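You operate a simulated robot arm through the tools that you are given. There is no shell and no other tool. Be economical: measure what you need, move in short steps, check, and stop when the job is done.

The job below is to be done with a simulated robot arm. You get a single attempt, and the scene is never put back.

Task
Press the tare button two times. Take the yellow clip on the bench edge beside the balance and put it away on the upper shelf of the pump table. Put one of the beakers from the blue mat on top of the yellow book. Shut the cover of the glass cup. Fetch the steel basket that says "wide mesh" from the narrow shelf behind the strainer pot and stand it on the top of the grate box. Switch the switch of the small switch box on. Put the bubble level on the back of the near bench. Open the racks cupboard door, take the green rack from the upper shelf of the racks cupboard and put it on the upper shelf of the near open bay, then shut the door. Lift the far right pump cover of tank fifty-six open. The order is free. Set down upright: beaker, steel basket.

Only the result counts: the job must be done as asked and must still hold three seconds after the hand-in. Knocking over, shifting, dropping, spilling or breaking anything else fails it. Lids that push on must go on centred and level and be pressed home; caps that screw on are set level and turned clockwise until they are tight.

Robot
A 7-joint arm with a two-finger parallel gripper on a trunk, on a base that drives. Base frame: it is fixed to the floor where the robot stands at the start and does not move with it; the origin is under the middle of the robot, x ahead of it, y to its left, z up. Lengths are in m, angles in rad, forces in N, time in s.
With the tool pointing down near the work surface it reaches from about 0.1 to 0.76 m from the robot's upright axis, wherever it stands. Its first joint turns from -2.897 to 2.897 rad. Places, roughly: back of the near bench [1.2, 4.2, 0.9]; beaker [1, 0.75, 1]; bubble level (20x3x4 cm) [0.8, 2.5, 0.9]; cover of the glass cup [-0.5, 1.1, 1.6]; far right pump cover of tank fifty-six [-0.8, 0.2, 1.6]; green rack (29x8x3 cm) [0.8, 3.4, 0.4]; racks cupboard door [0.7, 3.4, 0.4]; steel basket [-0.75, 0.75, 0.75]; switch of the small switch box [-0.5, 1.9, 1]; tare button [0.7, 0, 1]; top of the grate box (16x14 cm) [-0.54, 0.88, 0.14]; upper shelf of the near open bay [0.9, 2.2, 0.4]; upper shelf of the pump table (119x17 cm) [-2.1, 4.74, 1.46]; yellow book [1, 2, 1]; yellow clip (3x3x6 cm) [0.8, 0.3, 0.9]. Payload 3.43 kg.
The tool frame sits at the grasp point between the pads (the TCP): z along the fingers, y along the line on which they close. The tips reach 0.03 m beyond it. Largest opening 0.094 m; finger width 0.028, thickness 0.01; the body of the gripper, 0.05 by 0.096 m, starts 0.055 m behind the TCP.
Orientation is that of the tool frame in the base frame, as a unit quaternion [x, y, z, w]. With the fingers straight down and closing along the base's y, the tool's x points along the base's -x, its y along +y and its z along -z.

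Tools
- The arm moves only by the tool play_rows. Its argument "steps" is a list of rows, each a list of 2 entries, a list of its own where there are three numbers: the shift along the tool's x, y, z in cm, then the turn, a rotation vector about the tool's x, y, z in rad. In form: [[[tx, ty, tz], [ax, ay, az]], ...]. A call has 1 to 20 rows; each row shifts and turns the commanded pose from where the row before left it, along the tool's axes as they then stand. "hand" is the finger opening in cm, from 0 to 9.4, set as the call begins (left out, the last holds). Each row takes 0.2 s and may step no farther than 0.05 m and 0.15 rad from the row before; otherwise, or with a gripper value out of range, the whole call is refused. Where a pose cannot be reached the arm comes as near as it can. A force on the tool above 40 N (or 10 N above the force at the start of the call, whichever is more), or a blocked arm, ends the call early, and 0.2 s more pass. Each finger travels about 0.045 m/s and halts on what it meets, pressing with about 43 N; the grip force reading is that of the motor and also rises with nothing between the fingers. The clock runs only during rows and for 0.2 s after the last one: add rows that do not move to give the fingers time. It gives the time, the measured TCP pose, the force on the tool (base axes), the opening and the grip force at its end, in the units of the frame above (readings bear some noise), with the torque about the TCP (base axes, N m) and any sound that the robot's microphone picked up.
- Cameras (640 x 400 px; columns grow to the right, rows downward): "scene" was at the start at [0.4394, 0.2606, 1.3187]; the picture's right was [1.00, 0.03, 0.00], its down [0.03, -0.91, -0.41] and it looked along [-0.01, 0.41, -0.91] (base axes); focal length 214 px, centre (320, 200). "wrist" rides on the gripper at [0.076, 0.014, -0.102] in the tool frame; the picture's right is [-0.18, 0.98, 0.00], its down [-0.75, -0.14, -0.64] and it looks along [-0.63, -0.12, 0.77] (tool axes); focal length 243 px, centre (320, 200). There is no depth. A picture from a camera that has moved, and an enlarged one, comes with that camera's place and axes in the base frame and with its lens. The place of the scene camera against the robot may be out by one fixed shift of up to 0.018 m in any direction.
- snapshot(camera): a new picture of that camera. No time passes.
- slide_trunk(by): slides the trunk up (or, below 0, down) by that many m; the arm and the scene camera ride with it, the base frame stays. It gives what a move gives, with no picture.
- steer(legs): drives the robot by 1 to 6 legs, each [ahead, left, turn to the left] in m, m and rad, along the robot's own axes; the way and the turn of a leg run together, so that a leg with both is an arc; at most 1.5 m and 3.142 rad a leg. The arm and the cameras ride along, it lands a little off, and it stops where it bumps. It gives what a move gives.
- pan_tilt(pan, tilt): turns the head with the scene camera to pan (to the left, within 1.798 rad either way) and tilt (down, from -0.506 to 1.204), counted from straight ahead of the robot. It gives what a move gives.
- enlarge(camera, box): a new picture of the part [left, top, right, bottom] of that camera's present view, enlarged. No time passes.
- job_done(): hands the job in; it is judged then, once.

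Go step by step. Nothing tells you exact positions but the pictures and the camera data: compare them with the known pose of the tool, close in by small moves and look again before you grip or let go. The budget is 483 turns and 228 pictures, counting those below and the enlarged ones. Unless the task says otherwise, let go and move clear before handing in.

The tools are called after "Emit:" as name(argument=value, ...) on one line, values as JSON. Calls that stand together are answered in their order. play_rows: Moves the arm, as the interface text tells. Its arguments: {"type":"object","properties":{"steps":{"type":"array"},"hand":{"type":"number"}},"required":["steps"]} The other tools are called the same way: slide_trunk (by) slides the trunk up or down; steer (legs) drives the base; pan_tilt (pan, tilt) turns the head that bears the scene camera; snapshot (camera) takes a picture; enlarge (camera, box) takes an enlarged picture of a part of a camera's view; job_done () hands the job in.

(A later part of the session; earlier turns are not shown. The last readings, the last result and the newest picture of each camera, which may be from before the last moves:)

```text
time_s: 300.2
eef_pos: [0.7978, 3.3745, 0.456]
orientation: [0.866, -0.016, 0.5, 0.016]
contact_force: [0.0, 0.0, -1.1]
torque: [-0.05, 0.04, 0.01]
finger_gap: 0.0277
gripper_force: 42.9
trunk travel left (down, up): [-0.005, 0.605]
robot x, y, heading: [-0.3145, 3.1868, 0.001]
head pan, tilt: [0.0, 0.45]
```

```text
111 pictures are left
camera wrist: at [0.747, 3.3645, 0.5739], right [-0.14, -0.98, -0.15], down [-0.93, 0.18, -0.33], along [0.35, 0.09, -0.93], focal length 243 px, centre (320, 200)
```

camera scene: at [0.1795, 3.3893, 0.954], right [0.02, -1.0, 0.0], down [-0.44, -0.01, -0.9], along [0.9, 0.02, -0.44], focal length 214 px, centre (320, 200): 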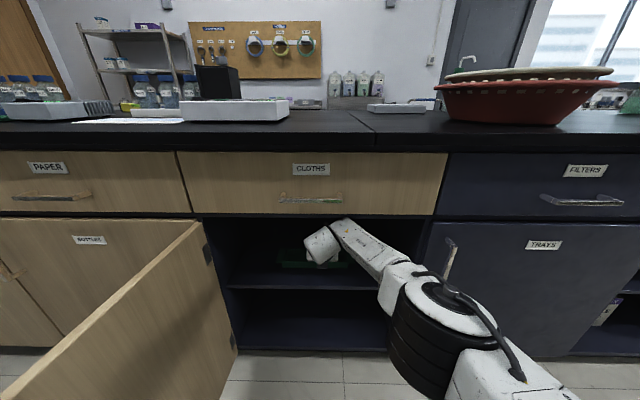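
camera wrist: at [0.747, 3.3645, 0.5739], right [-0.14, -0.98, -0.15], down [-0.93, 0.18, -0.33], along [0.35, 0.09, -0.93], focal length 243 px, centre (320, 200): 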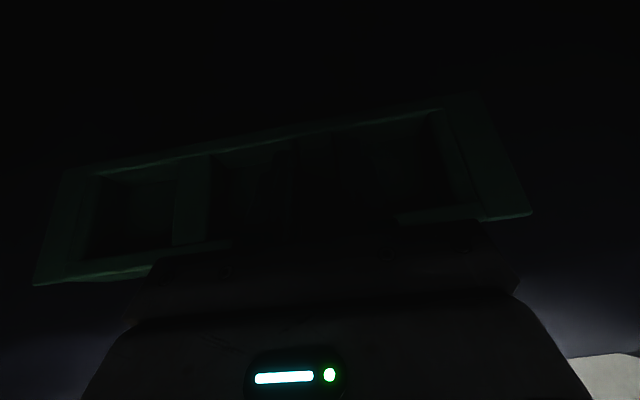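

Rack held and lifted 2 cm. I back straight out.

Emit:
steer(legs=[[-0.15, 0, 0]])

Emit:
steer(legs=[[-0.3, 0, 0]])

Emit:
snapshot(camera="wrist")

Emit:
snapshot(camera="scene")

```text
time_s: 301.6
eef_pos: [0.6482, 3.3751, 0.456]
orientation: [0.865, -0.017, 0.5, 0.017]
contact_force: [-0.3, 0.4, -0.7]
torque: [-0.05, 0.01, -0.03]
finger_gap: 0.0271
gripper_force: 42.9
trunk travel left (down, up): [-0.005, 0.605]
robot x, y, heading: [-0.4659, 3.1876, 0.0]
head pan, tilt: [0.0, 0.45]
```

```text
time_s: 303.6
eef_pos: [0.3503, 3.3676, 0.4569]
orientation: [0.865, -0.019, 0.501, 0.019]
contact_force: [-0.3, 0.0, -1.3]
torque: [-0.06, 0.02, 0.01]
finger_gap: 0.0273
gripper_force: 43.4
trunk travel left (down, up): [-0.005, 0.605]
robot x, y, heading: [-0.7637, 3.1879, -0.008]
head pan, tilt: [0.0, 0.45]
```

```text
110 pictures are left
camera wrist: at [0.3001, 3.3574, 0.5744], right [-0.14, -0.98, -0.15], down [-0.92, 0.19, -0.33], along [0.35, 0.09, -0.93], focal length 243 px, centre (320, 200)
```

wrist: 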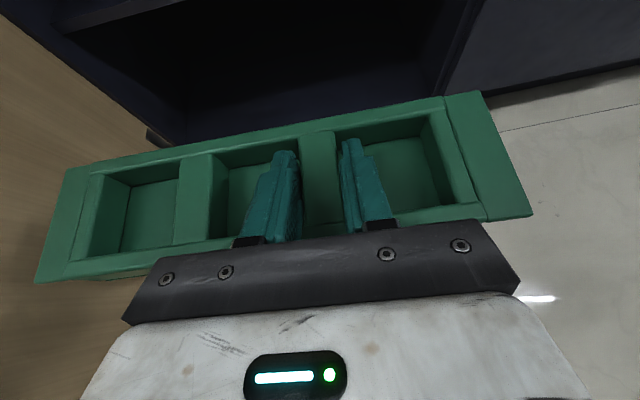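

```text
109 pictures are left
camera scene: at [-0.229, 3.3867, 0.9538], right [0.0, -1.0, 0.0], down [-0.44, 0.0, -0.9], along [0.9, 0.0, -0.44], focal length 214 px, centre (320, 200)
```

scene: 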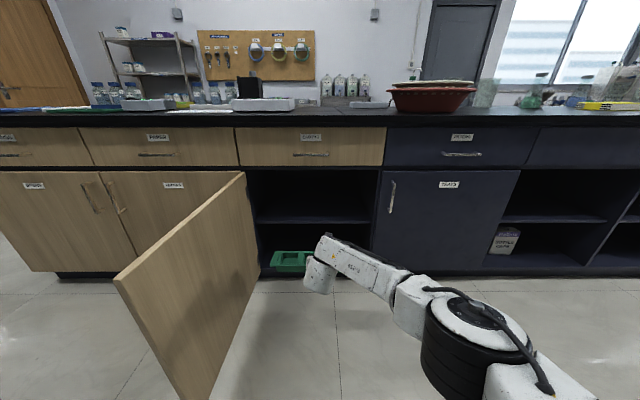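

The rack is out. The near open bay is at y≈2.02–2.52. Because the skid limits space behind, I'll approach diagonally: turn right 40° and look.

Emit:
steer(legs=[[0, 0, -0.7]])

Emit:
steer(legs=[[0.3, 0.03, 0]])

Emit:
pan_tilt(pan=0.3, tilt=0.45)

Emit:
snapshot(camera="scene")

Emit:
snapshot(camera="wrist")

```text
time_s: 305.9
eef_pos: [0.2046, 2.6084, 0.456]
orientation: [0.806, -0.315, 0.464, 0.189]
contact_force: [-0.8, -0.4, -1.4]
torque: [-0.02, 0.05, 0.03]
finger_gap: 0.0276
gripper_force: 43.0
trunk travel left (down, up): [-0.005, 0.605]
robot x, y, heading: [-0.7625, 3.1847, -0.702]
head pan, tilt: [0.0, 0.45]
```

```text
time_s: 307.9
eef_pos: [0.4501, 2.4443, 0.4562]
orientation: [0.806, -0.314, 0.464, 0.189]
contact_force: [-0.1, -0.4, -1.7]
torque: [-0.03, 0.03, 0.01]
finger_gap: 0.0272
gripper_force: 42.8
trunk travel left (down, up): [-0.005, 0.605]
robot x, y, heading: [-0.5167, 3.0256, -0.703]
head pan, tilt: [0.0, 0.45]
```

```text
time_s: 308.7
eef_pos: [0.4489, 2.4441, 0.4565]
orientation: [0.806, -0.314, 0.464, 0.189]
contact_force: [-0.3, -0.2, -1.2]
torque: [-0.06, 0.02, -0.01]
finger_gap: 0.0272
gripper_force: 43.1
trunk travel left (down, up): [-0.005, 0.605]
robot x, y, heading: [-0.5209, 3.0175, -0.702]
head pan, tilt: [0.3, 0.45]
```

```text
108 pictures are left
camera scene: at [0.028, 2.8552, 0.9538], right [-0.39, -0.92, 0.0], down [-0.4, 0.17, -0.9], along [0.83, -0.35, -0.44], focal length 214 px, centre (320, 200)
```

scene: 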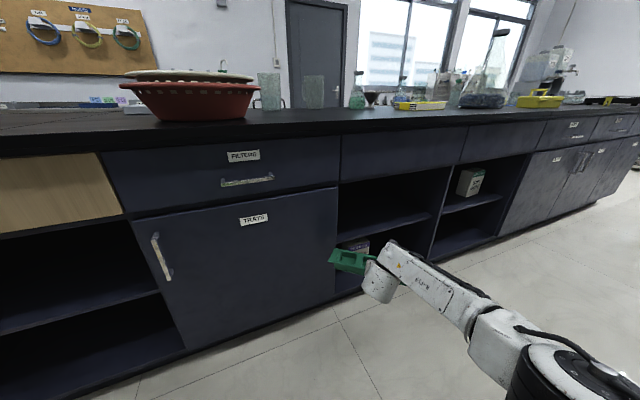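

```text
107 pictures are left
camera wrist: at [0.4047, 2.4696, 0.5743], right [-0.74, -0.66, -0.15], down [-0.59, 0.74, -0.33], along [0.33, -0.16, -0.93], focal length 243 px, centre (320, 200)
```

wrist: 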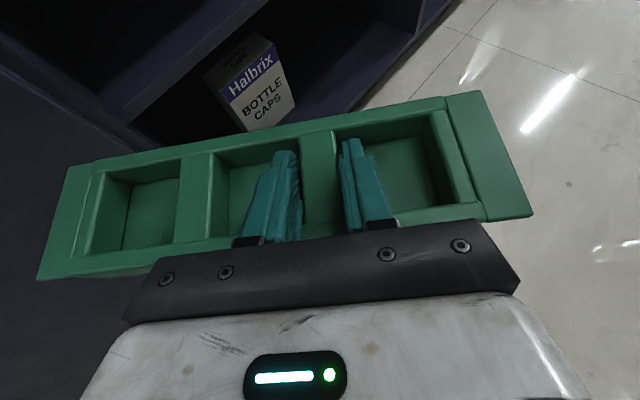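

The near bay's upper shelf (y 1.97–2.53) is empty. I raise the rack a little, shift right to clear the jamb, then go in.

Emit:
play_rows(steps=[[[1.3, 0, -0.75], [0, 0, 0]], [[1.3, 0, -0.75], [0, 0, 0]], [[0, 0, 0], [0, 0, 0]]])

Emit:
steer(legs=[[0.078, -0.092, 0]])

Emit:
steer(legs=[[0.15, 0.075, 0]])

Emit:
snapshot(camera="wrist")

Emit:
snapshot(camera="scene")

```text
time_s: 309.5
eef_pos: [0.4491, 2.4432, 0.4867]
orientation: [0.807, -0.314, 0.463, 0.188]
contact_force: [-0.9, 0.0, -2.4]
torque: [-0.02, 0.04, -0.01]
finger_gap: 0.0276
gripper_force: 43.3
trunk travel left (down, up): [-0.005, 0.605]
robot x, y, heading: [-0.5217, 3.0193, -0.701]
head pan, tilt: [0.3, 0.45]
```

```text
time_s: 310.8
eef_pos: [0.4508, 2.3229, 0.4863]
orientation: [0.807, -0.313, 0.465, 0.188]
contact_force: [0.2, 0.0, -0.9]
torque: [-0.04, 0.04, 0.0]
finger_gap: 0.0275
gripper_force: 43.0
trunk travel left (down, up): [-0.005, 0.605]
robot x, y, heading: [-0.5161, 2.9018, -0.697]
head pan, tilt: [0.3, 0.45]
```

```text
time_s: 312.2
eef_pos: [0.6153, 2.2819, 0.4882]
orientation: [0.807, -0.314, 0.463, 0.188]
contact_force: [0.5, -0.8, -1.0]
torque: [-0.02, 0.05, 0.01]
finger_gap: 0.0275
gripper_force: 42.7
trunk travel left (down, up): [-0.005, 0.605]
robot x, y, heading: [-0.3533, 2.8591, -0.7]
head pan, tilt: [0.3, 0.45]
```

```text
106 pictures are left
camera wrist: at [0.5702, 2.3075, 0.6045], right [-0.74, -0.66, -0.15], down [-0.59, 0.74, -0.33], along [0.33, -0.16, -0.93], focal length 243 px, centre (320, 200)
```

wrist: 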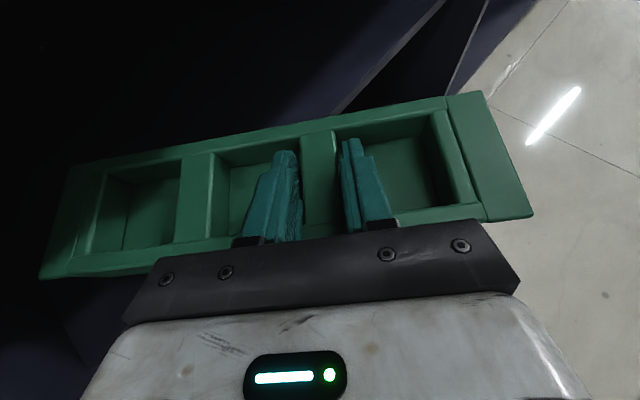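

```text
105 pictures are left
camera scene: at [0.1933, 2.6929, 0.9538], right [-0.39, -0.92, 0.0], down [-0.4, 0.17, -0.9], along [0.83, -0.35, -0.44], focal length 214 px, centre (320, 200)
```

scene: 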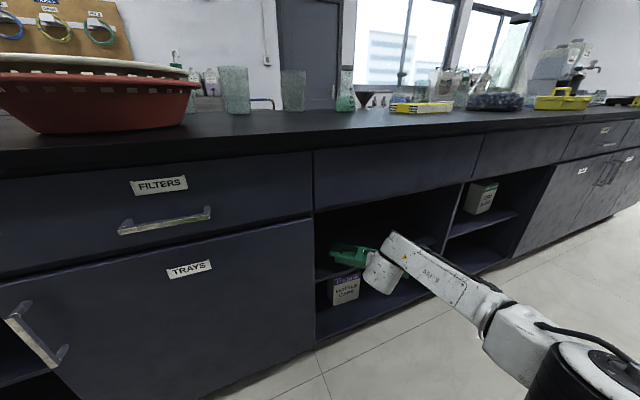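

Emit:
steer(legs=[[0.09, 0.04, 0]])

Emit:
steer(legs=[[0.08, 0.04, 0]])

Emit:
enlarge(camera="scene", box=[300, 150, 560, 330])

Emit:
snapshot(camera="wrist")

```text
time_s: 313.4
eef_pos: [0.7115, 2.2561, 0.4858]
orientation: [0.807, -0.314, 0.463, 0.189]
contact_force: [0.9, 1.3, -1.2]
torque: [-0.01, 0.05, -0.01]
finger_gap: 0.0277
gripper_force: 43.4
trunk travel left (down, up): [-0.005, 0.605]
robot x, y, heading: [-0.2605, 2.833, -0.697]
head pan, tilt: [0.3, 0.45]
```

```text
time_s: 314.5
eef_pos: [0.797, 2.2348, 0.4795]
orientation: [0.808, -0.314, 0.461, 0.188]
contact_force: [0.3, 0.3, -1.5]
torque: [-0.04, 0.03, -0.03]
finger_gap: 0.0272
gripper_force: 43.3
trunk travel left (down, up): [-0.005, 0.605]
robot x, y, heading: [-0.1741, 2.8119, -0.698]
head pan, tilt: [0.3, 0.45]
```

```text
2.22 times, centred on (430, 240) of scene
camera zoom: at [0.3758, 2.6445, 0.953], right [-0.39, -0.92, 0.0], down [-0.4, 0.17, -0.9], along [0.83, -0.35, -0.44], focal length 477 px, centre (76, 111)
```

zoom: 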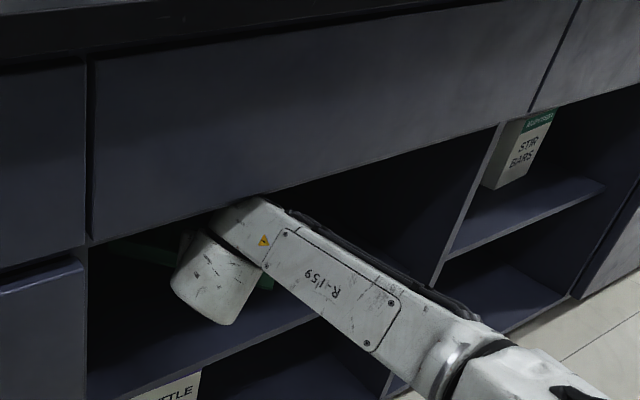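

```text
103 pictures are left
camera wrist: at [0.7514, 2.2595, 0.5991], right [-0.74, -0.66, -0.14], down [-0.59, 0.74, -0.33], along [0.32, -0.16, -0.93], focal length 243 px, centre (320, 200)
```

wrist: 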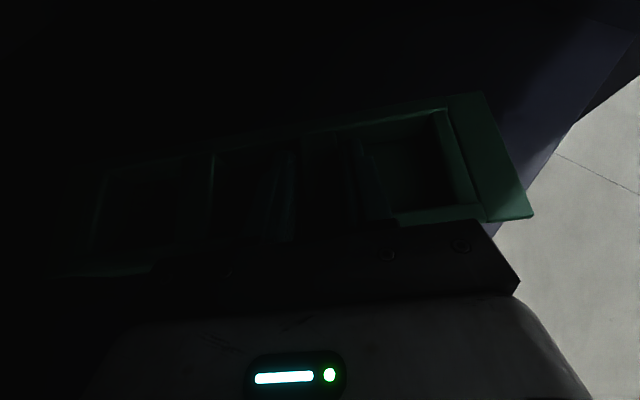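

The rack is inside, a bit near the edge; the forearm touches the lintel lightly. I lower it toward the shelf first, then push in slightly deeper.

Emit:
play_rows(steps=[[[-0.87, 0, 0.5], [0, 0, 0]], [[-0.87, 0, 0.5], [0, 0, 0]], [[-0.43, 0, 0.25], [0, 0, 0]], [[0, 0, 0], [0, 0, 0]]])

Emit:
steer(legs=[[0.03, 0.03, 0]])

```text
time_s: 315.5
eef_pos: [0.7965, 2.2345, 0.4573]
orientation: [0.808, -0.314, 0.462, 0.19]
contact_force: [0.2, -0.4, -2.0]
torque: [-0.03, 0.05, -0.01]
finger_gap: 0.0275
gripper_force: 42.8
trunk travel left (down, up): [-0.005, 0.605]
robot x, y, heading: [-0.1738, 2.8101, -0.698]
head pan, tilt: [0.3, 0.45]
```

```text
time_s: 316.4
eef_pos: [0.8388, 2.2376, 0.4569]
orientation: [0.808, -0.314, 0.461, 0.189]
contact_force: [0.4, 0.1, -0.9]
torque: [0.0, 0.06, 0.02]
finger_gap: 0.0277
gripper_force: 42.8
trunk travel left (down, up): [-0.005, 0.605]
robot x, y, heading: [-0.1319, 2.816, -0.701]
head pan, tilt: [0.3, 0.45]
```

Emit:
play_rows(steps=[[[-0.6, 0, 0.35], [0, 0, 0]], [[-0.45, 0, 0.25], [0, 0, 0]], [[-0.45, 0, 0.25], [0, 0, 0]], [[-0.35, 0, 0.2], [0, 0, 0]], [[0, 0, 0], [0, 0, 0]]])

```text
time_s: 317.6
eef_pos: [0.838, 2.2379, 0.4385]
orientation: [0.808, -0.313, 0.463, 0.189]
contact_force: [-1.6, -1.7, 13.3]
torque: [0.1, -0.05, -0.04]
finger_gap: 0.0274
gripper_force: 43.4
trunk travel left (down, up): [-0.005, 0.605]
robot x, y, heading: [-0.1285, 2.8153, -0.7]
head pan, tilt: [0.3, 0.45]
```

On the shelf. I open to 6 cm, rise out of the compartments and back out.

Emit:
play_rows(steps=[[[0, 0, 0], [0, 0, 0]], [[0, 0, 0], [0, 0, 0]], [[0, 0, 0], [0, 0, 0]], [[0.87, 0, -0.5], [0, 0, 0]], [[0.87, 0, -0.5], [0, 0, 0]], [[0.87, 0, -0.5], [0, 0, 0]], [[0.6, 0, -0.35], [0, 0, 0]], [[0, 0, 0], [0, 0, 0]]], hand=5.5)

Emit:
snapshot(camera="wrist")

```text
time_s: 319.4
eef_pos: [0.8377, 2.2391, 0.4715]
orientation: [0.808, -0.314, 0.461, 0.189]
contact_force: [0.5, 0.5, -0.5]
torque: [0.04, 0.06, 0.01]
finger_gap: 0.0549
gripper_force: 0.0
trunk travel left (down, up): [-0.005, 0.605]
robot x, y, heading: [-0.1324, 2.8146, -0.7]
head pan, tilt: [0.3, 0.45]
```

```text
102 pictures are left
camera wrist: at [0.7943, 2.2641, 0.59], right [-0.74, -0.66, -0.14], down [-0.59, 0.74, -0.33], along [0.32, -0.16, -0.93], focal length 243 px, centre (320, 200)
```

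wrist: 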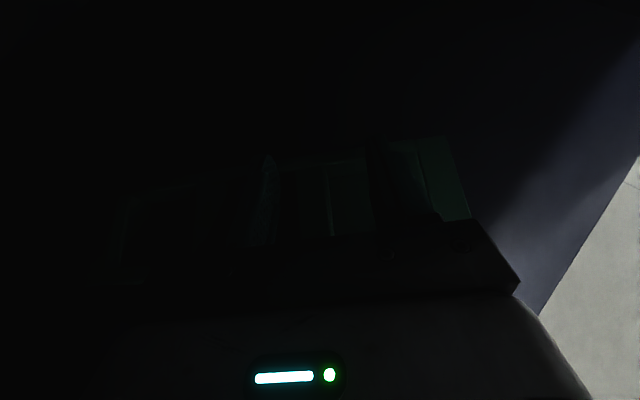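

Emit:
steer(legs=[[-0.2, -0.1, 0]])

Emit:
steer(legs=[[-0.3, 0.05, 0]])

Emit:
snapshot(camera="scene")

```text
time_s: 321.1
eef_pos: [0.6221, 2.2982, 0.4718]
orientation: [0.809, -0.311, 0.462, 0.187]
contact_force: [0.0, -0.8, -0.4]
torque: [0.01, 0.01, 0.0]
finger_gap: 0.0548
gripper_force: 0.0
trunk travel left (down, up): [-0.005, 0.605]
robot x, y, heading: [-0.3501, 2.8685, -0.699]
head pan, tilt: [0.3, 0.45]
```

```text
time_s: 323.1
eef_pos: [0.4228, 2.5291, 0.4733]
orientation: [0.81, -0.312, 0.46, 0.186]
contact_force: [0.2, 0.4, 0.5]
torque: [-0.02, 0.02, 0.0]
finger_gap: 0.0547
gripper_force: 0.0
trunk travel left (down, up): [-0.005, 0.605]
robot x, y, heading: [-0.5521, 3.102, -0.699]
head pan, tilt: [0.3, 0.45]
```

```text
101 pictures are left
camera scene: at [0.0008, 2.9367, 0.9539], right [-0.39, -0.92, 0.0], down [-0.4, 0.17, -0.9], along [0.83, -0.35, -0.44], focal length 214 px, centre (320, 200)
```

scene: 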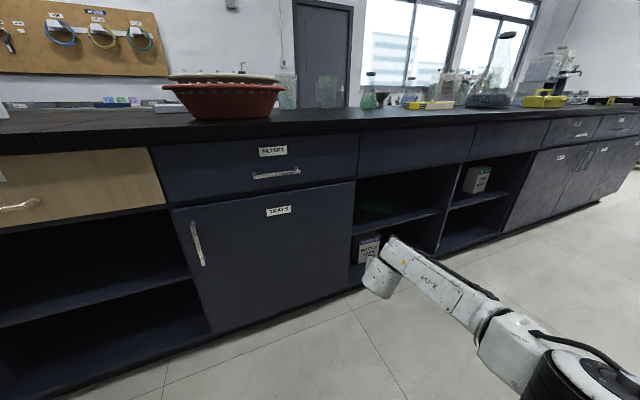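

The rack is on the upper shelf of the near open bay. Now the door: I close the fingers, raise the trunk to pass over the door, and go to its outer (north) side.

Emit:
play_rows(steps=[[[0, 0, 0], [0, 0, 0]], [[0, 0, 0], [0, 0, 0]], [[0, 0, 0], [0, 0, 0]]], hand=0)

Emit:
slide_trunk(by=0.36)

Emit:
steer(legs=[[-0.2, 0, 0]])

```text
time_s: 323.9
eef_pos: [0.4241, 2.5295, 0.4713]
orientation: [0.81, -0.312, 0.461, 0.187]
contact_force: [0.3, 0.7, -0.4]
torque: [-0.02, 0.01, 0.03]
finger_gap: 0.0
gripper_force: 13.3
trunk travel left (down, up): [-0.005, 0.605]
robot x, y, heading: [-0.5509, 3.1015, -0.698]
head pan, tilt: [0.3, 0.45]
```

```text
time_s: 327.4
eef_pos: [0.423, 2.5295, 0.832]
orientation: [0.809, -0.312, 0.461, 0.187]
contact_force: [0.3, -0.2, -0.5]
torque: [0.0, 0.02, 0.0]
finger_gap: 0.0
gripper_force: 33.0
trunk travel left (down, up): [-0.365, 0.245]
robot x, y, heading: [-0.5477, 3.0992, -0.696]
head pan, tilt: [0.3, 0.45]
```

```text
time_s: 329.1
eef_pos: [0.2672, 2.6639, 0.8311]
orientation: [0.809, -0.311, 0.462, 0.187]
contact_force: [0.2, -0.6, -0.3]
torque: [-0.01, 0.02, 0.04]
finger_gap: 0.0001
gripper_force: 33.1
trunk travel left (down, up): [-0.365, 0.245]
robot x, y, heading: [-0.7034, 3.2344, -0.692]
head pan, tilt: [0.3, 0.45]
```

Emit:
steer(legs=[[0, 0, 0.692]])

Emit:
steer(legs=[[0, 0.3, 0]])

Emit:
snapshot(camera="scene")

```text
time_s: 331.3
eef_pos: [0.4078, 3.4111, 0.8318]
orientation: [0.867, -0.02, 0.497, 0.02]
contact_force: [-0.6, 0.6, -0.6]
torque: [0.01, 0.01, 0.0]
finger_gap: 0.0
gripper_force: 33.0
trunk travel left (down, up): [-0.365, 0.245]
robot x, y, heading: [-0.7052, 3.2301, -0.009]
head pan, tilt: [0.3, 0.45]
```

```text
time_s: 333.4
eef_pos: [0.405, 3.72, 0.831]
orientation: [0.867, -0.018, 0.497, 0.019]
contact_force: [-0.4, -0.2, -0.6]
torque: [0.02, -0.02, 0.03]
finger_gap: 0.0
gripper_force: 33.0
trunk travel left (down, up): [-0.365, 0.245]
robot x, y, heading: [-0.7029, 3.5359, 0.001]
head pan, tilt: [0.3, 0.45]
```

```text
100 pictures are left
camera scene: at [-0.1748, 3.7633, 1.3139], right [0.3, -0.96, 0.0], down [-0.42, -0.13, -0.9], along [0.86, 0.27, -0.44], focal length 214 px, centre (320, 200)
```

scene: 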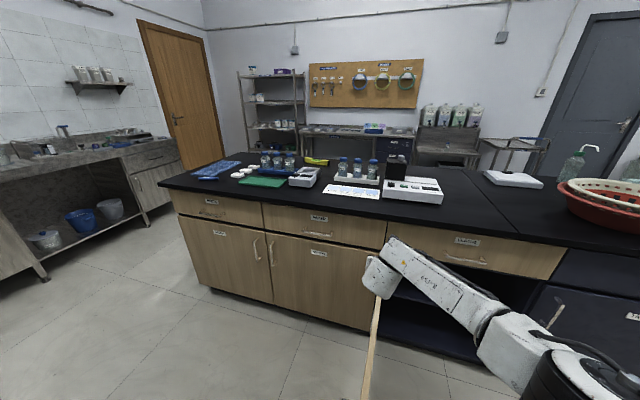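

Hand is above the door. I continue to its north side and lower.

Emit:
steer(legs=[[0, 0.26, 0]])

Emit:
pan_tilt(pan=-0.2, tilt=0.8)

Emit:
snapshot(camera="scene")

```text
time_s: 334.6
eef_pos: [0.4085, 3.8123, 0.8285]
orientation: [0.867, -0.021, 0.497, 0.022]
contact_force: [1.0, -0.4, -2.7]
torque: [0.02, -0.09, 0.03]
finger_gap: 0.0
gripper_force: 32.7
trunk travel left (down, up): [-0.365, 0.245]
robot x, y, heading: [-0.7016, 3.6343, -0.001]
head pan, tilt: [0.3, 0.45]
stopped in leg 1: the robot was blocked; the commanded pose is now the measured one
```

```text
time_s: 335.5
eef_pos: [0.4069, 3.8116, 0.8322]
orientation: [0.866, -0.021, 0.499, 0.021]
contact_force: [-0.2, 0.3, 0.4]
torque: [-0.04, -0.01, 0.03]
finger_gap: 0.0003
gripper_force: 33.3
trunk travel left (down, up): [-0.365, 0.245]
robot x, y, heading: [-0.706, 3.634, 0.002]
head pan, tilt: [-0.201, 0.799]
```

```text
99 pictures are left
camera scene: at [-0.1833, 3.817, 1.2835], right [-0.2, -0.98, 0.0], down [-0.7, 0.14, -0.7], along [0.68, -0.14, -0.72], focal length 214 px, centre (320, 200)
```

scene: 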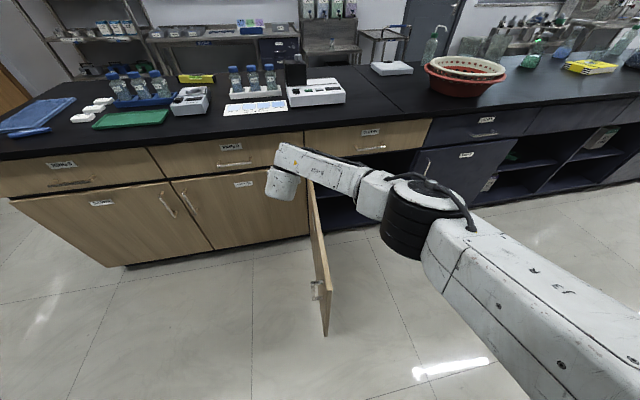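

The base was stopped by something at its rear. The hand is already north of the door; I shift the hand 7 cm further left with the arm and lower the trunk only 20 cm, so just the hand reaches below the door's top.

Emit:
play_rows(steps=[[[0, -3.5, 0], [0, 0, 0]], [[0, -3.5, 0], [0, 0, 0]], [[0, 0, 0], [0, 0, 0]]])

Emit:
slide_trunk(by=-0.22)

Emit:
snapshot(camera="scene")

Emit:
snapshot(camera="wrist")

```text
time_s: 336.3
eef_pos: [0.4111, 3.8812, 0.8333]
orientation: [0.866, -0.02, 0.499, 0.021]
contact_force: [-0.3, 0.9, 1.3]
torque: [-0.03, -0.02, 0.02]
finger_gap: 0.0002
gripper_force: 32.7
trunk travel left (down, up): [-0.365, 0.245]
robot x, y, heading: [-0.7045, 3.636, -0.002]
head pan, tilt: [-0.201, 0.799]
```

```text
time_s: 338.6
eef_pos: [0.4111, 3.8811, 0.6136]
orientation: [0.867, -0.021, 0.498, 0.021]
contact_force: [-0.1, -0.7, 0.2]
torque: [-0.02, 0.01, 0.02]
finger_gap: 0.0
gripper_force: 33.1
trunk travel left (down, up): [-0.145, 0.465]
robot x, y, heading: [-0.7033, 3.6287, 0.001]
head pan, tilt: [-0.201, 0.799]
```

```text
98 pictures are left
camera scene: at [-0.1834, 3.817, 1.0635], right [-0.2, -0.98, 0.0], down [-0.7, 0.14, -0.7], along [0.68, -0.14, -0.72], focal length 214 px, centre (320, 200)
```

scene: 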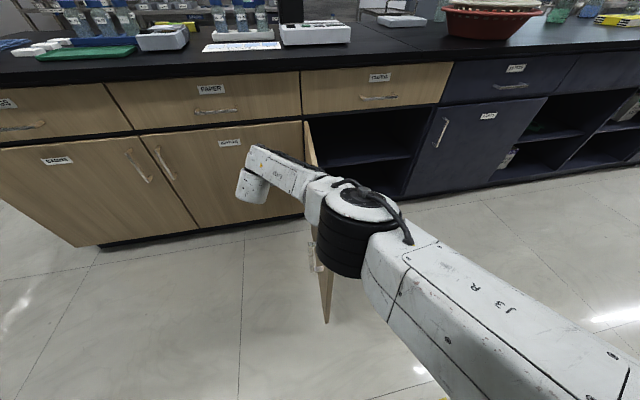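

```text
97 pictures are left
camera wrist: at [0.3609, 3.8715, 0.7315], right [-0.15, -0.98, -0.14], down [-0.92, 0.19, -0.33], along [0.35, 0.08, -0.93], focal length 243 px, centre (320, 200)
```

wrist: 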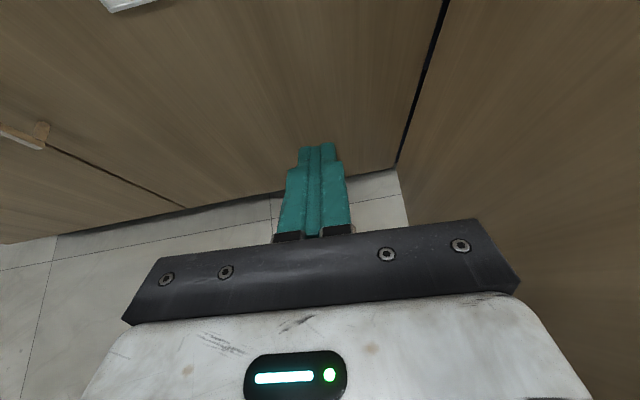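

The hand is just north of the door. I push it south by driving right.

Emit:
steer(legs=[[0, -0.25, 0]])

Emit:
snapshot(camera="scene")

```text
time_s: 340.5
eef_pos: [0.4114, 3.6285, 0.6127]
orientation: [0.867, -0.02, 0.498, 0.02]
contact_force: [-0.1, 0.0, -0.1]
torque: [-0.02, -0.01, -0.02]
finger_gap: 0.0001
gripper_force: 33.1
trunk travel left (down, up): [-0.145, 0.465]
robot x, y, heading: [-0.7052, 3.3813, -0.002]
head pan, tilt: [-0.201, 0.799]
```

```text
96 pictures are left
camera scene: at [-0.1838, 3.5661, 1.0634], right [-0.2, -0.98, 0.0], down [-0.7, 0.14, -0.7], along [0.68, -0.14, -0.72], focal length 214 px, centre (320, 200)
```

scene: 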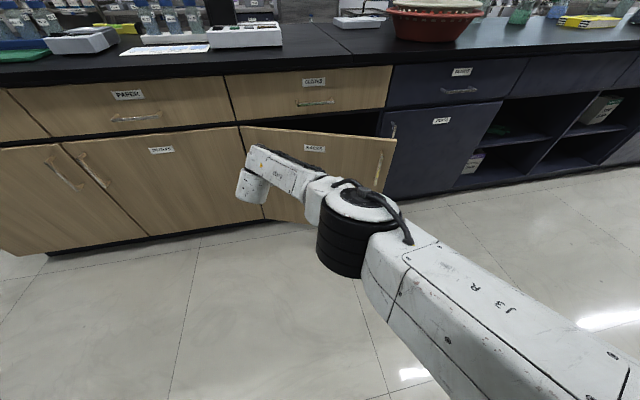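

The door is half closed. I keep pushing diagonally.

Emit:
steer(legs=[[0.06, -0.2, 0]])

Emit:
steer(legs=[[0.1, -0.1, 0]])

Emit:
snapshot(camera="scene")

```text
time_s: 342.1
eef_pos: [0.47, 3.4295, 0.6118]
orientation: [0.867, -0.021, 0.498, 0.021]
contact_force: [0.8, 0.4, -0.3]
torque: [0.0, -0.04, 0.02]
finger_gap: 0.0
gripper_force: 33.4
trunk travel left (down, up): [-0.145, 0.465]
robot x, y, heading: [-0.6453, 3.1806, 0.0]
head pan, tilt: [-0.201, 0.799]
```

```text
time_s: 343.4
eef_pos: [0.5711, 3.3247, 0.613]
orientation: [0.866, -0.021, 0.499, 0.021]
contact_force: [1.4, 0.8, 0.8]
torque: [0.02, -0.02, -0.01]
finger_gap: 0.0
gripper_force: 33.2
trunk travel left (down, up): [-0.145, 0.465]
robot x, y, heading: [-0.5436, 3.0819, -0.006]
head pan, tilt: [-0.201, 0.799]
```

```text
95 pictures are left
camera scene: at [-0.0229, 3.2625, 1.0635], right [-0.2, -0.98, 0.0], down [-0.7, 0.15, -0.7], along [0.68, -0.14, -0.72], focal length 214 px, centre (320, 200)
```

scene: 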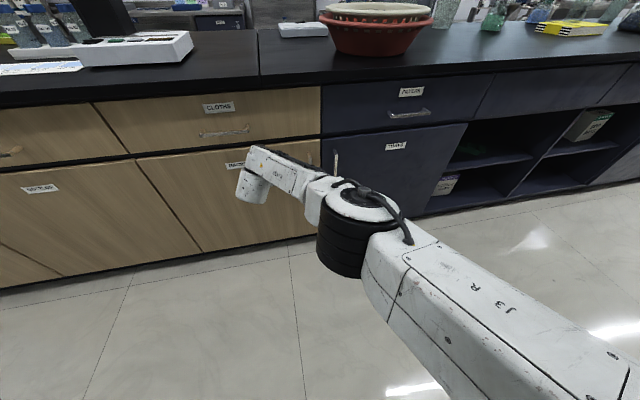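

Nearly shut. A final forward push until it stops.

Emit:
steer(legs=[[0.05, 0, 0]])

Emit:
snapshot(camera="wrist")

```text
time_s: 344.4
eef_pos: [0.6097, 3.3243, 0.6094]
orientation: [0.87, -0.026, 0.492, 0.024]
contact_force: [-6.6, -0.2, 2.2]
torque: [0.0, -0.06, -0.01]
finger_gap: 0.0
gripper_force: 33.0
trunk travel left (down, up): [-0.145, 0.465]
robot x, y, heading: [-0.501, 3.0794, -0.006]
head pan, tilt: [-0.201, 0.799]
stopped in leg 1: the force on the tool passed its limit at 186 N (the readings are from after the stop); the commanded pose is now the measured one
```

```text
94 pictures are left
camera wrist: at [0.5612, 3.3158, 0.7287], right [-0.16, -0.98, -0.14], down [-0.93, 0.2, -0.32], along [0.34, 0.08, -0.94], focal length 243 px, centre (320, 200)
```

wrist: 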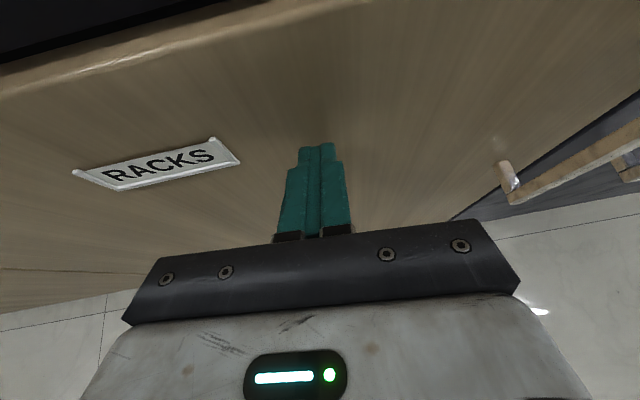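

The door is shut. I back away, check it, and raise the trunk for the work on the pump skid.

Emit:
steer(legs=[[-0.2, 0.1, 0]])

Emit:
slide_trunk(by=0.38)

Emit:
snapshot(camera="scene")

```text
time_s: 346.1
eef_pos: [0.409, 3.4278, 0.6089]
orientation: [0.87, -0.024, 0.492, 0.023]
contact_force: [-0.3, 0.3, 0.2]
torque: [0.02, 0.03, -0.01]
finger_gap: 0.0001
gripper_force: 32.8
trunk travel left (down, up): [-0.145, 0.465]
robot x, y, heading: [-0.7068, 3.1756, -0.001]
head pan, tilt: [-0.201, 0.799]
```

```text
time_s: 349.8
eef_pos: [0.4086, 3.4278, 0.9898]
orientation: [0.869, -0.025, 0.493, 0.024]
contact_force: [0.4, 0.4, -0.5]
torque: [0.01, -0.01, 0.0]
finger_gap: 0.0
gripper_force: 33.5
trunk travel left (down, up): [-0.525, 0.085]
robot x, y, heading: [-0.7026, 3.1809, -0.002]
head pan, tilt: [-0.201, 0.799]
```

```text
93 pictures are left
camera scene: at [-0.1829, 3.3643, 1.4434], right [-0.2, -0.98, 0.0], down [-0.7, 0.15, -0.7], along [0.68, -0.14, -0.72], focal length 214 px, centre (320, 200)
```

scene: 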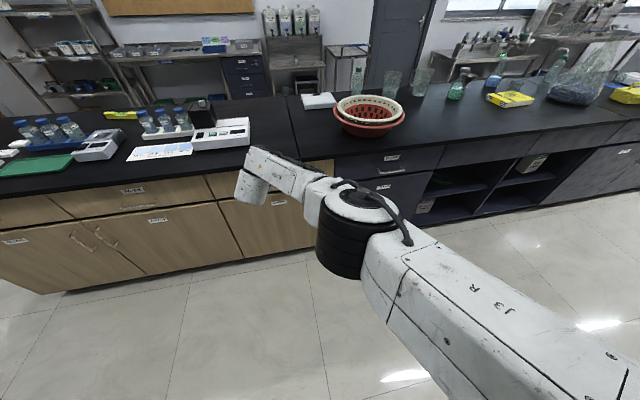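

Emit:
play_rows(steps=[[[-0.76, 0, -4.2], [0, -0.13, 0]], [[-1.3, 0, -4.07], [0, -0.13, 0]], [[-1.82, 0, -3.87], [0, -0.13, 0]], [[-2.3, 0, -3.6], [0, -0.13, 0]], [[-2.75, 0, -3.27], [0, -0.13, 0]], [[-3.15, 0, -2.89], [0, -0.13, 0]], [[-3.5, 0, -2.45], [0, -0.13, 0]], [[-3.8, 0, -1.98], [0, -0.123, 0]], [[0, 0, 0], [0, 0, 0]]])

Emit:
snapshot(camera="scene")

```text
time_s: 351.8
eef_pos: [0.0899, 3.451, 1.111]
orientation: [0.999, -0.034, -0.001, 0.008]
contact_force: [0.1, -0.2, -0.1]
torque: [0.01, -0.01, 0.03]
finger_gap: 0.0
gripper_force: 32.9
trunk travel left (down, up): [-0.525, 0.085]
robot x, y, heading: [-0.7049, 3.1773, -0.011]
head pan, tilt: [-0.201, 0.799]
```

```text
92 pictures are left
camera scene: at [-0.183, 3.3642, 1.4435], right [-0.2, -0.98, 0.0], down [-0.7, 0.15, -0.7], along [0.68, -0.14, -0.72], focal length 214 px, centre (320, 200)
```

scene: 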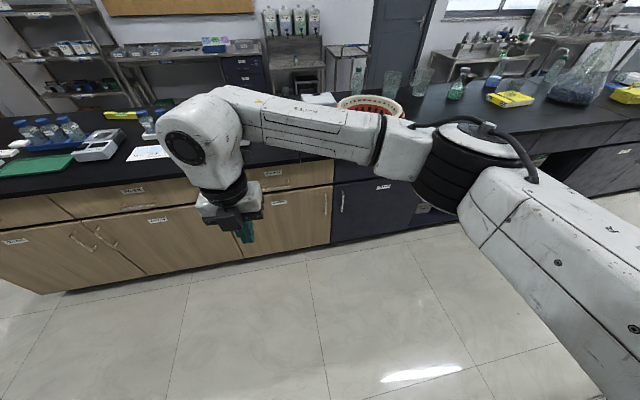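

Emit:
play_rows(steps=[[[-4, 2.8, 0], [0, 0, 0]], [[-4, 2.8, 0], [0, 0, 0]], [[-4, 2.8, 0], [0, 0, 0]], [[-4, 2.8, 0], [0, 0, 0]], [[-4, 2.8, 0], [0, 0, 0]], [[-2, 2, 0], [0, 0, 0]], [[0, 0, 0], [0, 0, 0]]])

Emit:
steer(legs=[[0.35, 0, 0], [0, 0, 3.14]])

```text
time_s: 353.4
eef_pos: [-0.1419, 3.3072, 1.1114]
orientation: [0.999, -0.034, -0.002, 0.008]
contact_force: [0.2, -0.7, -0.2]
torque: [-0.01, 0.02, -0.01]
finger_gap: 0.0
gripper_force: 33.4
trunk travel left (down, up): [-0.525, 0.085]
robot x, y, heading: [-0.7034, 3.1759, -0.006]
head pan, tilt: [-0.201, 0.799]
```

```text
time_s: 363.1
eef_pos: [-0.9085, 3.0163, 1.1115]
orientation: [-0.001, 1.0, 0.009, 0.001]
contact_force: [0.3, -0.5, 0.0]
torque: [0.0, -0.02, 0.0]
finger_gap: 0.0
gripper_force: 32.5
trunk travel left (down, up): [-0.525, 0.085]
robot x, y, heading: [-0.3522, 3.1813, -3.078]
head pan, tilt: [-0.201, 0.799]
```

Emit:
steer(legs=[[-0.52, 0, -0.063]])

Emit:
steer(legs=[[0, 1.2, 0]])

Emit:
pan_tilt(pan=0, tilt=0.4)

Emit:
snapshot(camera="scene")

```text
time_s: 366.2
eef_pos: [-0.4004, 3.071, 1.1117]
orientation: [0.036, 0.999, 0.009, 0.001]
contact_force: [-0.3, 0.0, -0.2]
torque: [-0.03, -0.04, 0.0]
finger_gap: 0.0
gripper_force: 32.8
trunk travel left (down, up): [-0.525, 0.085]
robot x, y, heading: [0.1628, 3.1943, 3.131]
head pan, tilt: [-0.201, 0.799]
```

```text
time_s: 370.6
eef_pos: [-0.398, 2.1652, 1.1111]
orientation: [0.038, 0.999, 0.016, 0.005]
contact_force: [0.5, 0.7, 0.1]
torque: [-0.06, 0.08, -0.06]
finger_gap: 0.0
gripper_force: 32.9
trunk travel left (down, up): [-0.525, 0.085]
robot x, y, heading: [0.1598, 2.2909, 3.136]
head pan, tilt: [-0.201, 0.799]
stopped in leg 1: the force on the tool passed its limit at 120 N (the readings are from after the stop); the commanded pose is now the measured one
```

```text
time_s: 371.4
eef_pos: [-0.3993, 2.1663, 1.1108]
orientation: [0.037, 0.999, 0.016, 0.005]
contact_force: [5.1, 5.5, -1.7]
torque: [-0.58, 0.25, -0.53]
finger_gap: 0.0
gripper_force: 33.6
trunk travel left (down, up): [-0.525, 0.085]
robot x, y, heading: [0.165, 2.2891, 3.142]
head pan, tilt: [0.0, 0.4]
```

```text
91 pictures are left
camera scene: at [-0.3748, 2.1016, 1.4786], right [0.0, 1.0, 0.0], down [0.39, 0.0, -0.92], along [-0.92, 0.0, -0.39], focal length 214 px, centre (320, 200)
```

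scene: 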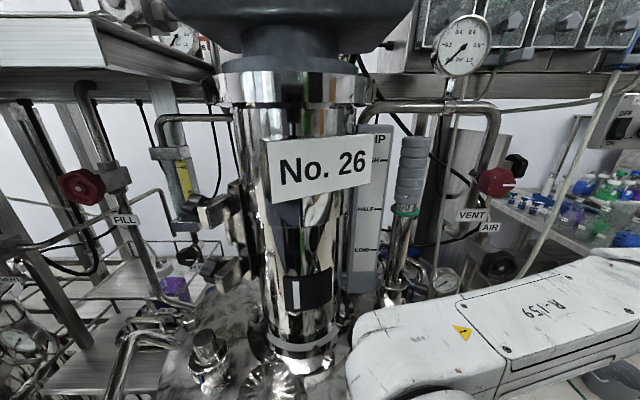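

The hand hit some skid equipment at x≈-0.4; I must keep it farther back. I retreat.

Emit:
steer(legs=[[0, -0.06, 0], [-0.12, 0, 0]])

Emit:
play_rows(steps=[[[-3, 0, 0], [0, 0, 0]], [[-3, 0, 0], [0, 0, 0]], [[-3, 0, 0], [0, 0, 0]], [[0, 0, 0], [0, 0, 0]]])

Emit:
pan_tilt(pan=0.5, tilt=0.5)

Emit:
snapshot(camera="scene")

Emit:
snapshot(camera="wrist")

```text
time_s: 373.2
eef_pos: [-0.2778, 2.2232, 1.1115]
orientation: [0.035, 0.999, 0.015, 0.004]
contact_force: [0.3, 0.0, -0.5]
torque: [0.03, 0.0, -0.01]
finger_gap: 0.0
gripper_force: 32.9
trunk travel left (down, up): [-0.525, 0.085]
robot x, y, heading: [0.284, 2.3501, -3.138]
head pan, tilt: [0.0, 0.4]
```

```text
time_s: 374.2
eef_pos: [-0.198, 2.2095, 1.1102]
orientation: [0.035, 0.999, 0.016, 0.005]
contact_force: [0.4, 0.4, 0.3]
torque: [0.02, 0.01, -0.05]
finger_gap: 0.0001
gripper_force: 33.0
out of reach, approached as far as the arm can: row 3
trunk travel left (down, up): [-0.525, 0.085]
robot x, y, heading: [0.2835, 2.3474, -3.142]
head pan, tilt: [0.0, 0.4]
```

```text
time_s: 375.2
eef_pos: [-0.1981, 2.2081, 1.109]
orientation: [0.036, 0.999, 0.016, 0.006]
contact_force: [0.8, -0.2, -0.5]
torque: [0.02, -0.03, 0.0]
finger_gap: 0.0001
gripper_force: 32.8
trunk travel left (down, up): [-0.525, 0.085]
robot x, y, heading: [0.2822, 2.3461, -3.144]
head pan, tilt: [0.499, 0.499]
```

```text
90 pictures are left
camera scene: at [-0.2411, 2.1158, 1.4695], right [-0.48, 0.88, 0.0], down [0.42, 0.23, -0.88], along [-0.77, -0.42, -0.48], focal length 214 px, centre (320, 200)
```

scene: 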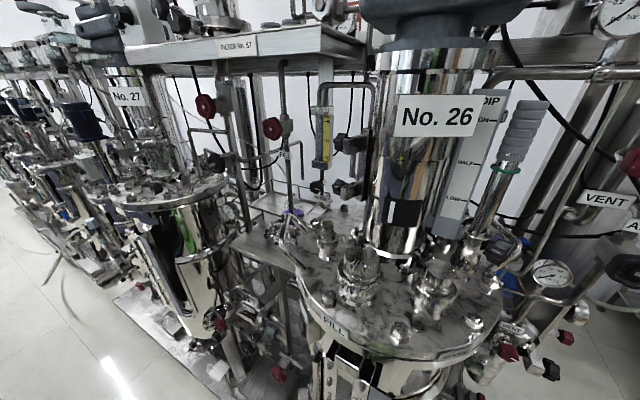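

```text
89 pictures are left
camera wrist: at [-0.274, 2.2256, 1.2128], right [0.25, 0.97, 0.04], down [0.73, -0.21, 0.64], along [0.63, -0.14, -0.76], focal length 243 px, centre (320, 200)
```

wrist: 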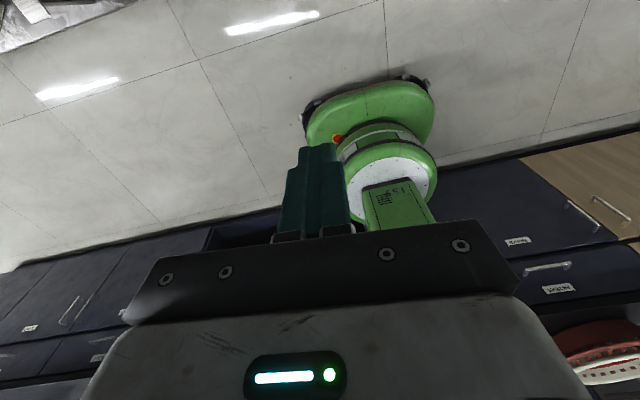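

I see tanks No. 26 and No. 27. I zoom where the small switch box should be, around pixel (293, 306).

Emit:
enlarge(camera="scene", box=[180, 220, 400, 360])

Emit:
pan_tilt(pan=0.3, tilt=0.9)

Emit:
snapshot(camera="scene")

```text
2.86 times, centred on (290, 290) of scene
camera zoom: at [-0.2411, 2.1158, 1.4695], right [-0.48, 0.88, 0.0], down [0.42, 0.23, -0.88], along [-0.77, -0.42, -0.48], focal length 613 px, centre (406, -57)
```

zoom: 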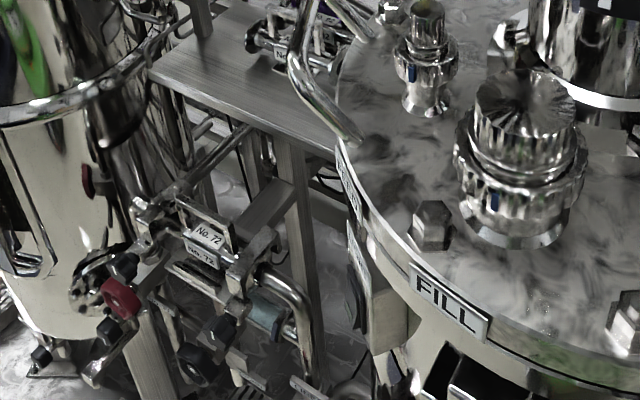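

```text
time_s: 376.1
eef_pos: [-0.1985, 2.2095, 1.1108]
orientation: [0.036, 0.999, 0.016, 0.006]
contact_force: [-0.5, -0.3, -0.3]
torque: [-0.04, -0.01, 0.03]
finger_gap: 0.0001
gripper_force: 33.1
trunk travel left (down, up): [-0.525, 0.085]
robot x, y, heading: [0.2794, 2.3497, -3.141]
head pan, tilt: [0.3, 0.901]
```

```text
87 pictures are left
camera scene: at [-0.2333, 2.1369, 1.4356], right [-0.3, 0.95, 0.0], down [0.75, 0.23, -0.62], along [-0.59, -0.18, -0.78], focal length 214 px, centre (320, 200)
```

scene: 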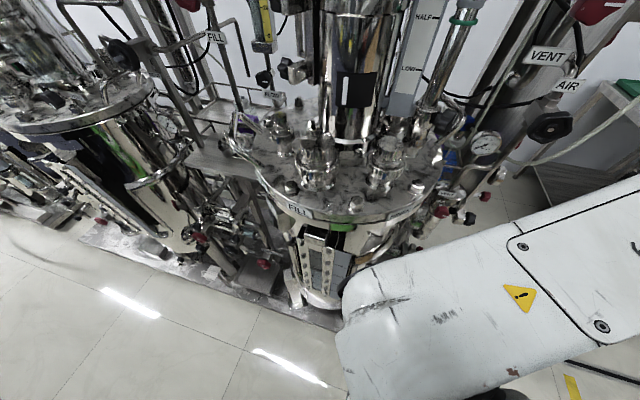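

A flat box hangs at the tank's side below "FILL". I move along the aisle to see its face.

Emit:
steer(legs=[[0, 0.35, 0]])

Emit:
pan_tilt(pan=-0.5, tilt=0.9)

Emit:
snapshot(camera="scene")

```text
time_s: 378.3
eef_pos: [-0.1979, 1.8541, 1.1112]
orientation: [0.035, 0.999, 0.016, 0.006]
contact_force: [-0.5, 0.3, 0.5]
torque: [-0.01, 0.02, 0.01]
finger_gap: 0.0
gripper_force: 32.6
trunk travel left (down, up): [-0.525, 0.085]
robot x, y, heading: [0.281, 1.9927, -3.138]
head pan, tilt: [0.3, 0.901]
```

```text
time_s: 379.5
eef_pos: [-0.1979, 1.8549, 1.1104]
orientation: [0.036, 0.999, 0.016, 0.006]
contact_force: [-0.1, 0.8, -0.2]
torque: [-0.06, 0.0, 0.0]
finger_gap: 0.0
gripper_force: 33.5
trunk travel left (down, up): [-0.525, 0.085]
robot x, y, heading: [0.2844, 1.9922, -3.14]
head pan, tilt: [-0.499, 0.901]
```

```text
86 pictures are left
camera scene: at [-0.227, 1.8405, 1.4356], right [0.48, 0.88, 0.0], down [0.69, -0.37, -0.62], along [-0.55, 0.3, -0.78], focal length 214 px, centre (320, 200)
```

scene: 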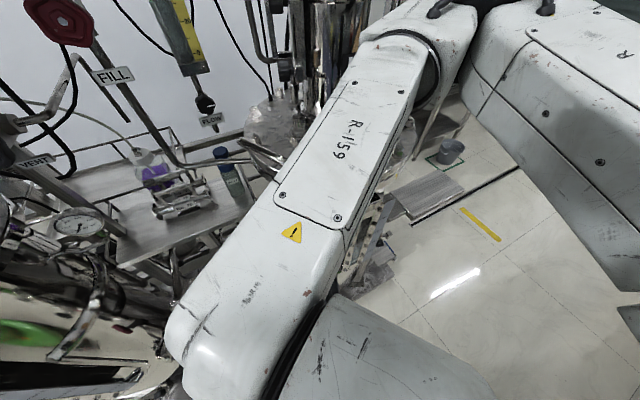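

My elbow points into the skid in this facing. I retrace out along the aisle and will come back facing +y, so the elbow stays over the aisle while the hand works to the left.

Emit:
steer(legs=[[0, -0.35, 0]])

Emit:
steer(legs=[[0, -0.75, 0]])

```text
time_s: 381.7
eef_pos: [-0.1996, 2.203, 1.1099]
orientation: [0.033, 0.999, 0.016, 0.006]
contact_force: [-0.6, -0.3, -0.4]
torque: [0.01, 0.0, -0.03]
finger_gap: 0.0001
gripper_force: 33.1
trunk travel left (down, up): [-0.525, 0.085]
robot x, y, heading: [0.2827, 2.345, -3.136]
head pan, tilt: [-0.499, 0.901]
```

```text
time_s: 385.9
eef_pos: [-0.2037, 2.9685, 1.1103]
orientation: [0.031, 0.999, 0.016, 0.006]
contact_force: [0.1, -0.7, -0.4]
torque: [-0.01, 0.0, -0.01]
finger_gap: 0.0
gripper_force: 33.1
trunk travel left (down, up): [-0.525, 0.085]
robot x, y, heading: [0.2764, 3.1095, -3.137]
head pan, tilt: [-0.499, 0.901]
```

Emit:
steer(legs=[[0.14, 0, 0], [0, 0, -1.575]])

Emit:
steer(legs=[[-1.3, 0, 0]])

Emit:
pan_tilt(pan=1.3, tilt=0.6)

Emit:
snapshot(camera="scene")

```text
time_s: 391.0
eef_pos: [-0.0102, 3.5876, 1.1098]
orientation: [0.729, 0.685, 0.008, 0.016]
contact_force: [0.3, 0.2, 0.4]
torque: [0.03, 0.0, 0.0]
finger_gap: 0.0
gripper_force: 32.7
trunk travel left (down, up): [-0.525, 0.085]
robot x, y, heading: [0.137, 3.1091, 1.584]
head pan, tilt: [-0.499, 0.901]
```

```text
time_s: 397.7
eef_pos: [0.0024, 2.2653, 1.1099]
orientation: [0.731, 0.682, 0.008, 0.016]
contact_force: [0.4, -0.1, -0.5]
torque: [0.02, 0.0, -0.01]
finger_gap: 0.0002
gripper_force: 33.4
trunk travel left (down, up): [-0.525, 0.085]
robot x, y, heading: [0.1432, 1.7857, 1.574]
head pan, tilt: [-0.499, 0.901]
```

```text
time_s: 399.5
eef_pos: [0.0025, 2.2638, 1.1105]
orientation: [0.731, 0.682, 0.007, 0.016]
contact_force: [0.9, -0.1, 0.9]
torque: [-0.01, -0.02, 0.04]
finger_gap: 0.0001
gripper_force: 33.5
trunk travel left (down, up): [-0.525, 0.085]
robot x, y, heading: [0.1414, 1.7834, 1.572]
head pan, tilt: [1.3, 0.6]
```

```text
85 pictures are left
camera scene: at [-0.139, 2.2558, 1.4604], right [0.27, 0.96, 0.0], down [0.54, -0.15, -0.82], along [-0.8, 0.22, -0.57], focal length 214 px, centre (320, 200)
```

scene: 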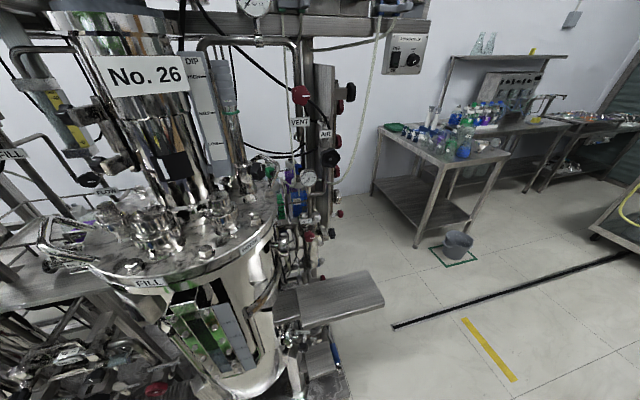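

Emit:
steer(legs=[[-0.4, 0, 0]])

Emit:
snapshot(camera="scene")

```text
time_s: 401.9
eef_pos: [0.0004, 1.866, 1.1099]
orientation: [0.727, 0.686, 0.008, 0.015]
contact_force: [0.5, -0.2, -0.2]
torque: [0.01, 0.0, -0.01]
finger_gap: 0.0001
gripper_force: 32.8
trunk travel left (down, up): [-0.525, 0.085]
robot x, y, heading: [0.1476, 1.3888, 1.578]
head pan, tilt: [1.3, 0.6]
```

```text
84 pictures are left
camera scene: at [-0.1409, 1.8556, 1.4603], right [0.25, 0.97, 0.0], down [0.55, -0.14, -0.83], along [-0.8, 0.21, -0.56], focal length 214 px, centre (320, 200)
```

scene: 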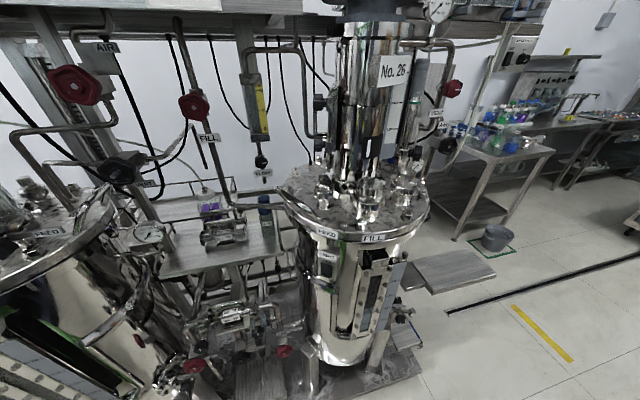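

Emit:
enlarge(camera="scene", box=[280, 215, 400, 290])

```text
5.33 times, centred on (340, 252) of scene
camera zoom: at [-0.1409, 1.8556, 1.4603], right [0.25, 0.97, 0.0], down [0.55, -0.14, -0.83], along [-0.8, 0.21, -0.56], focal length 1144 px, centre (213, -80)
```

zoom: 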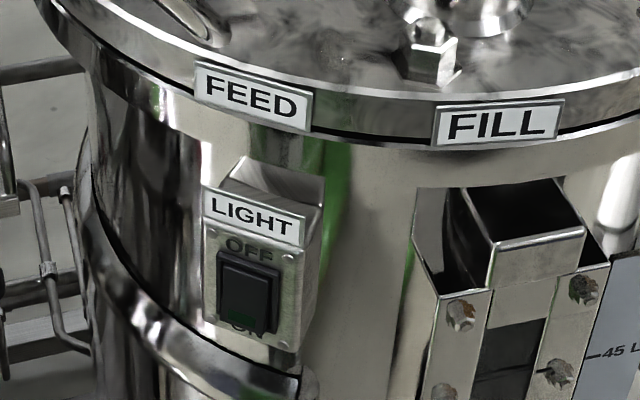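

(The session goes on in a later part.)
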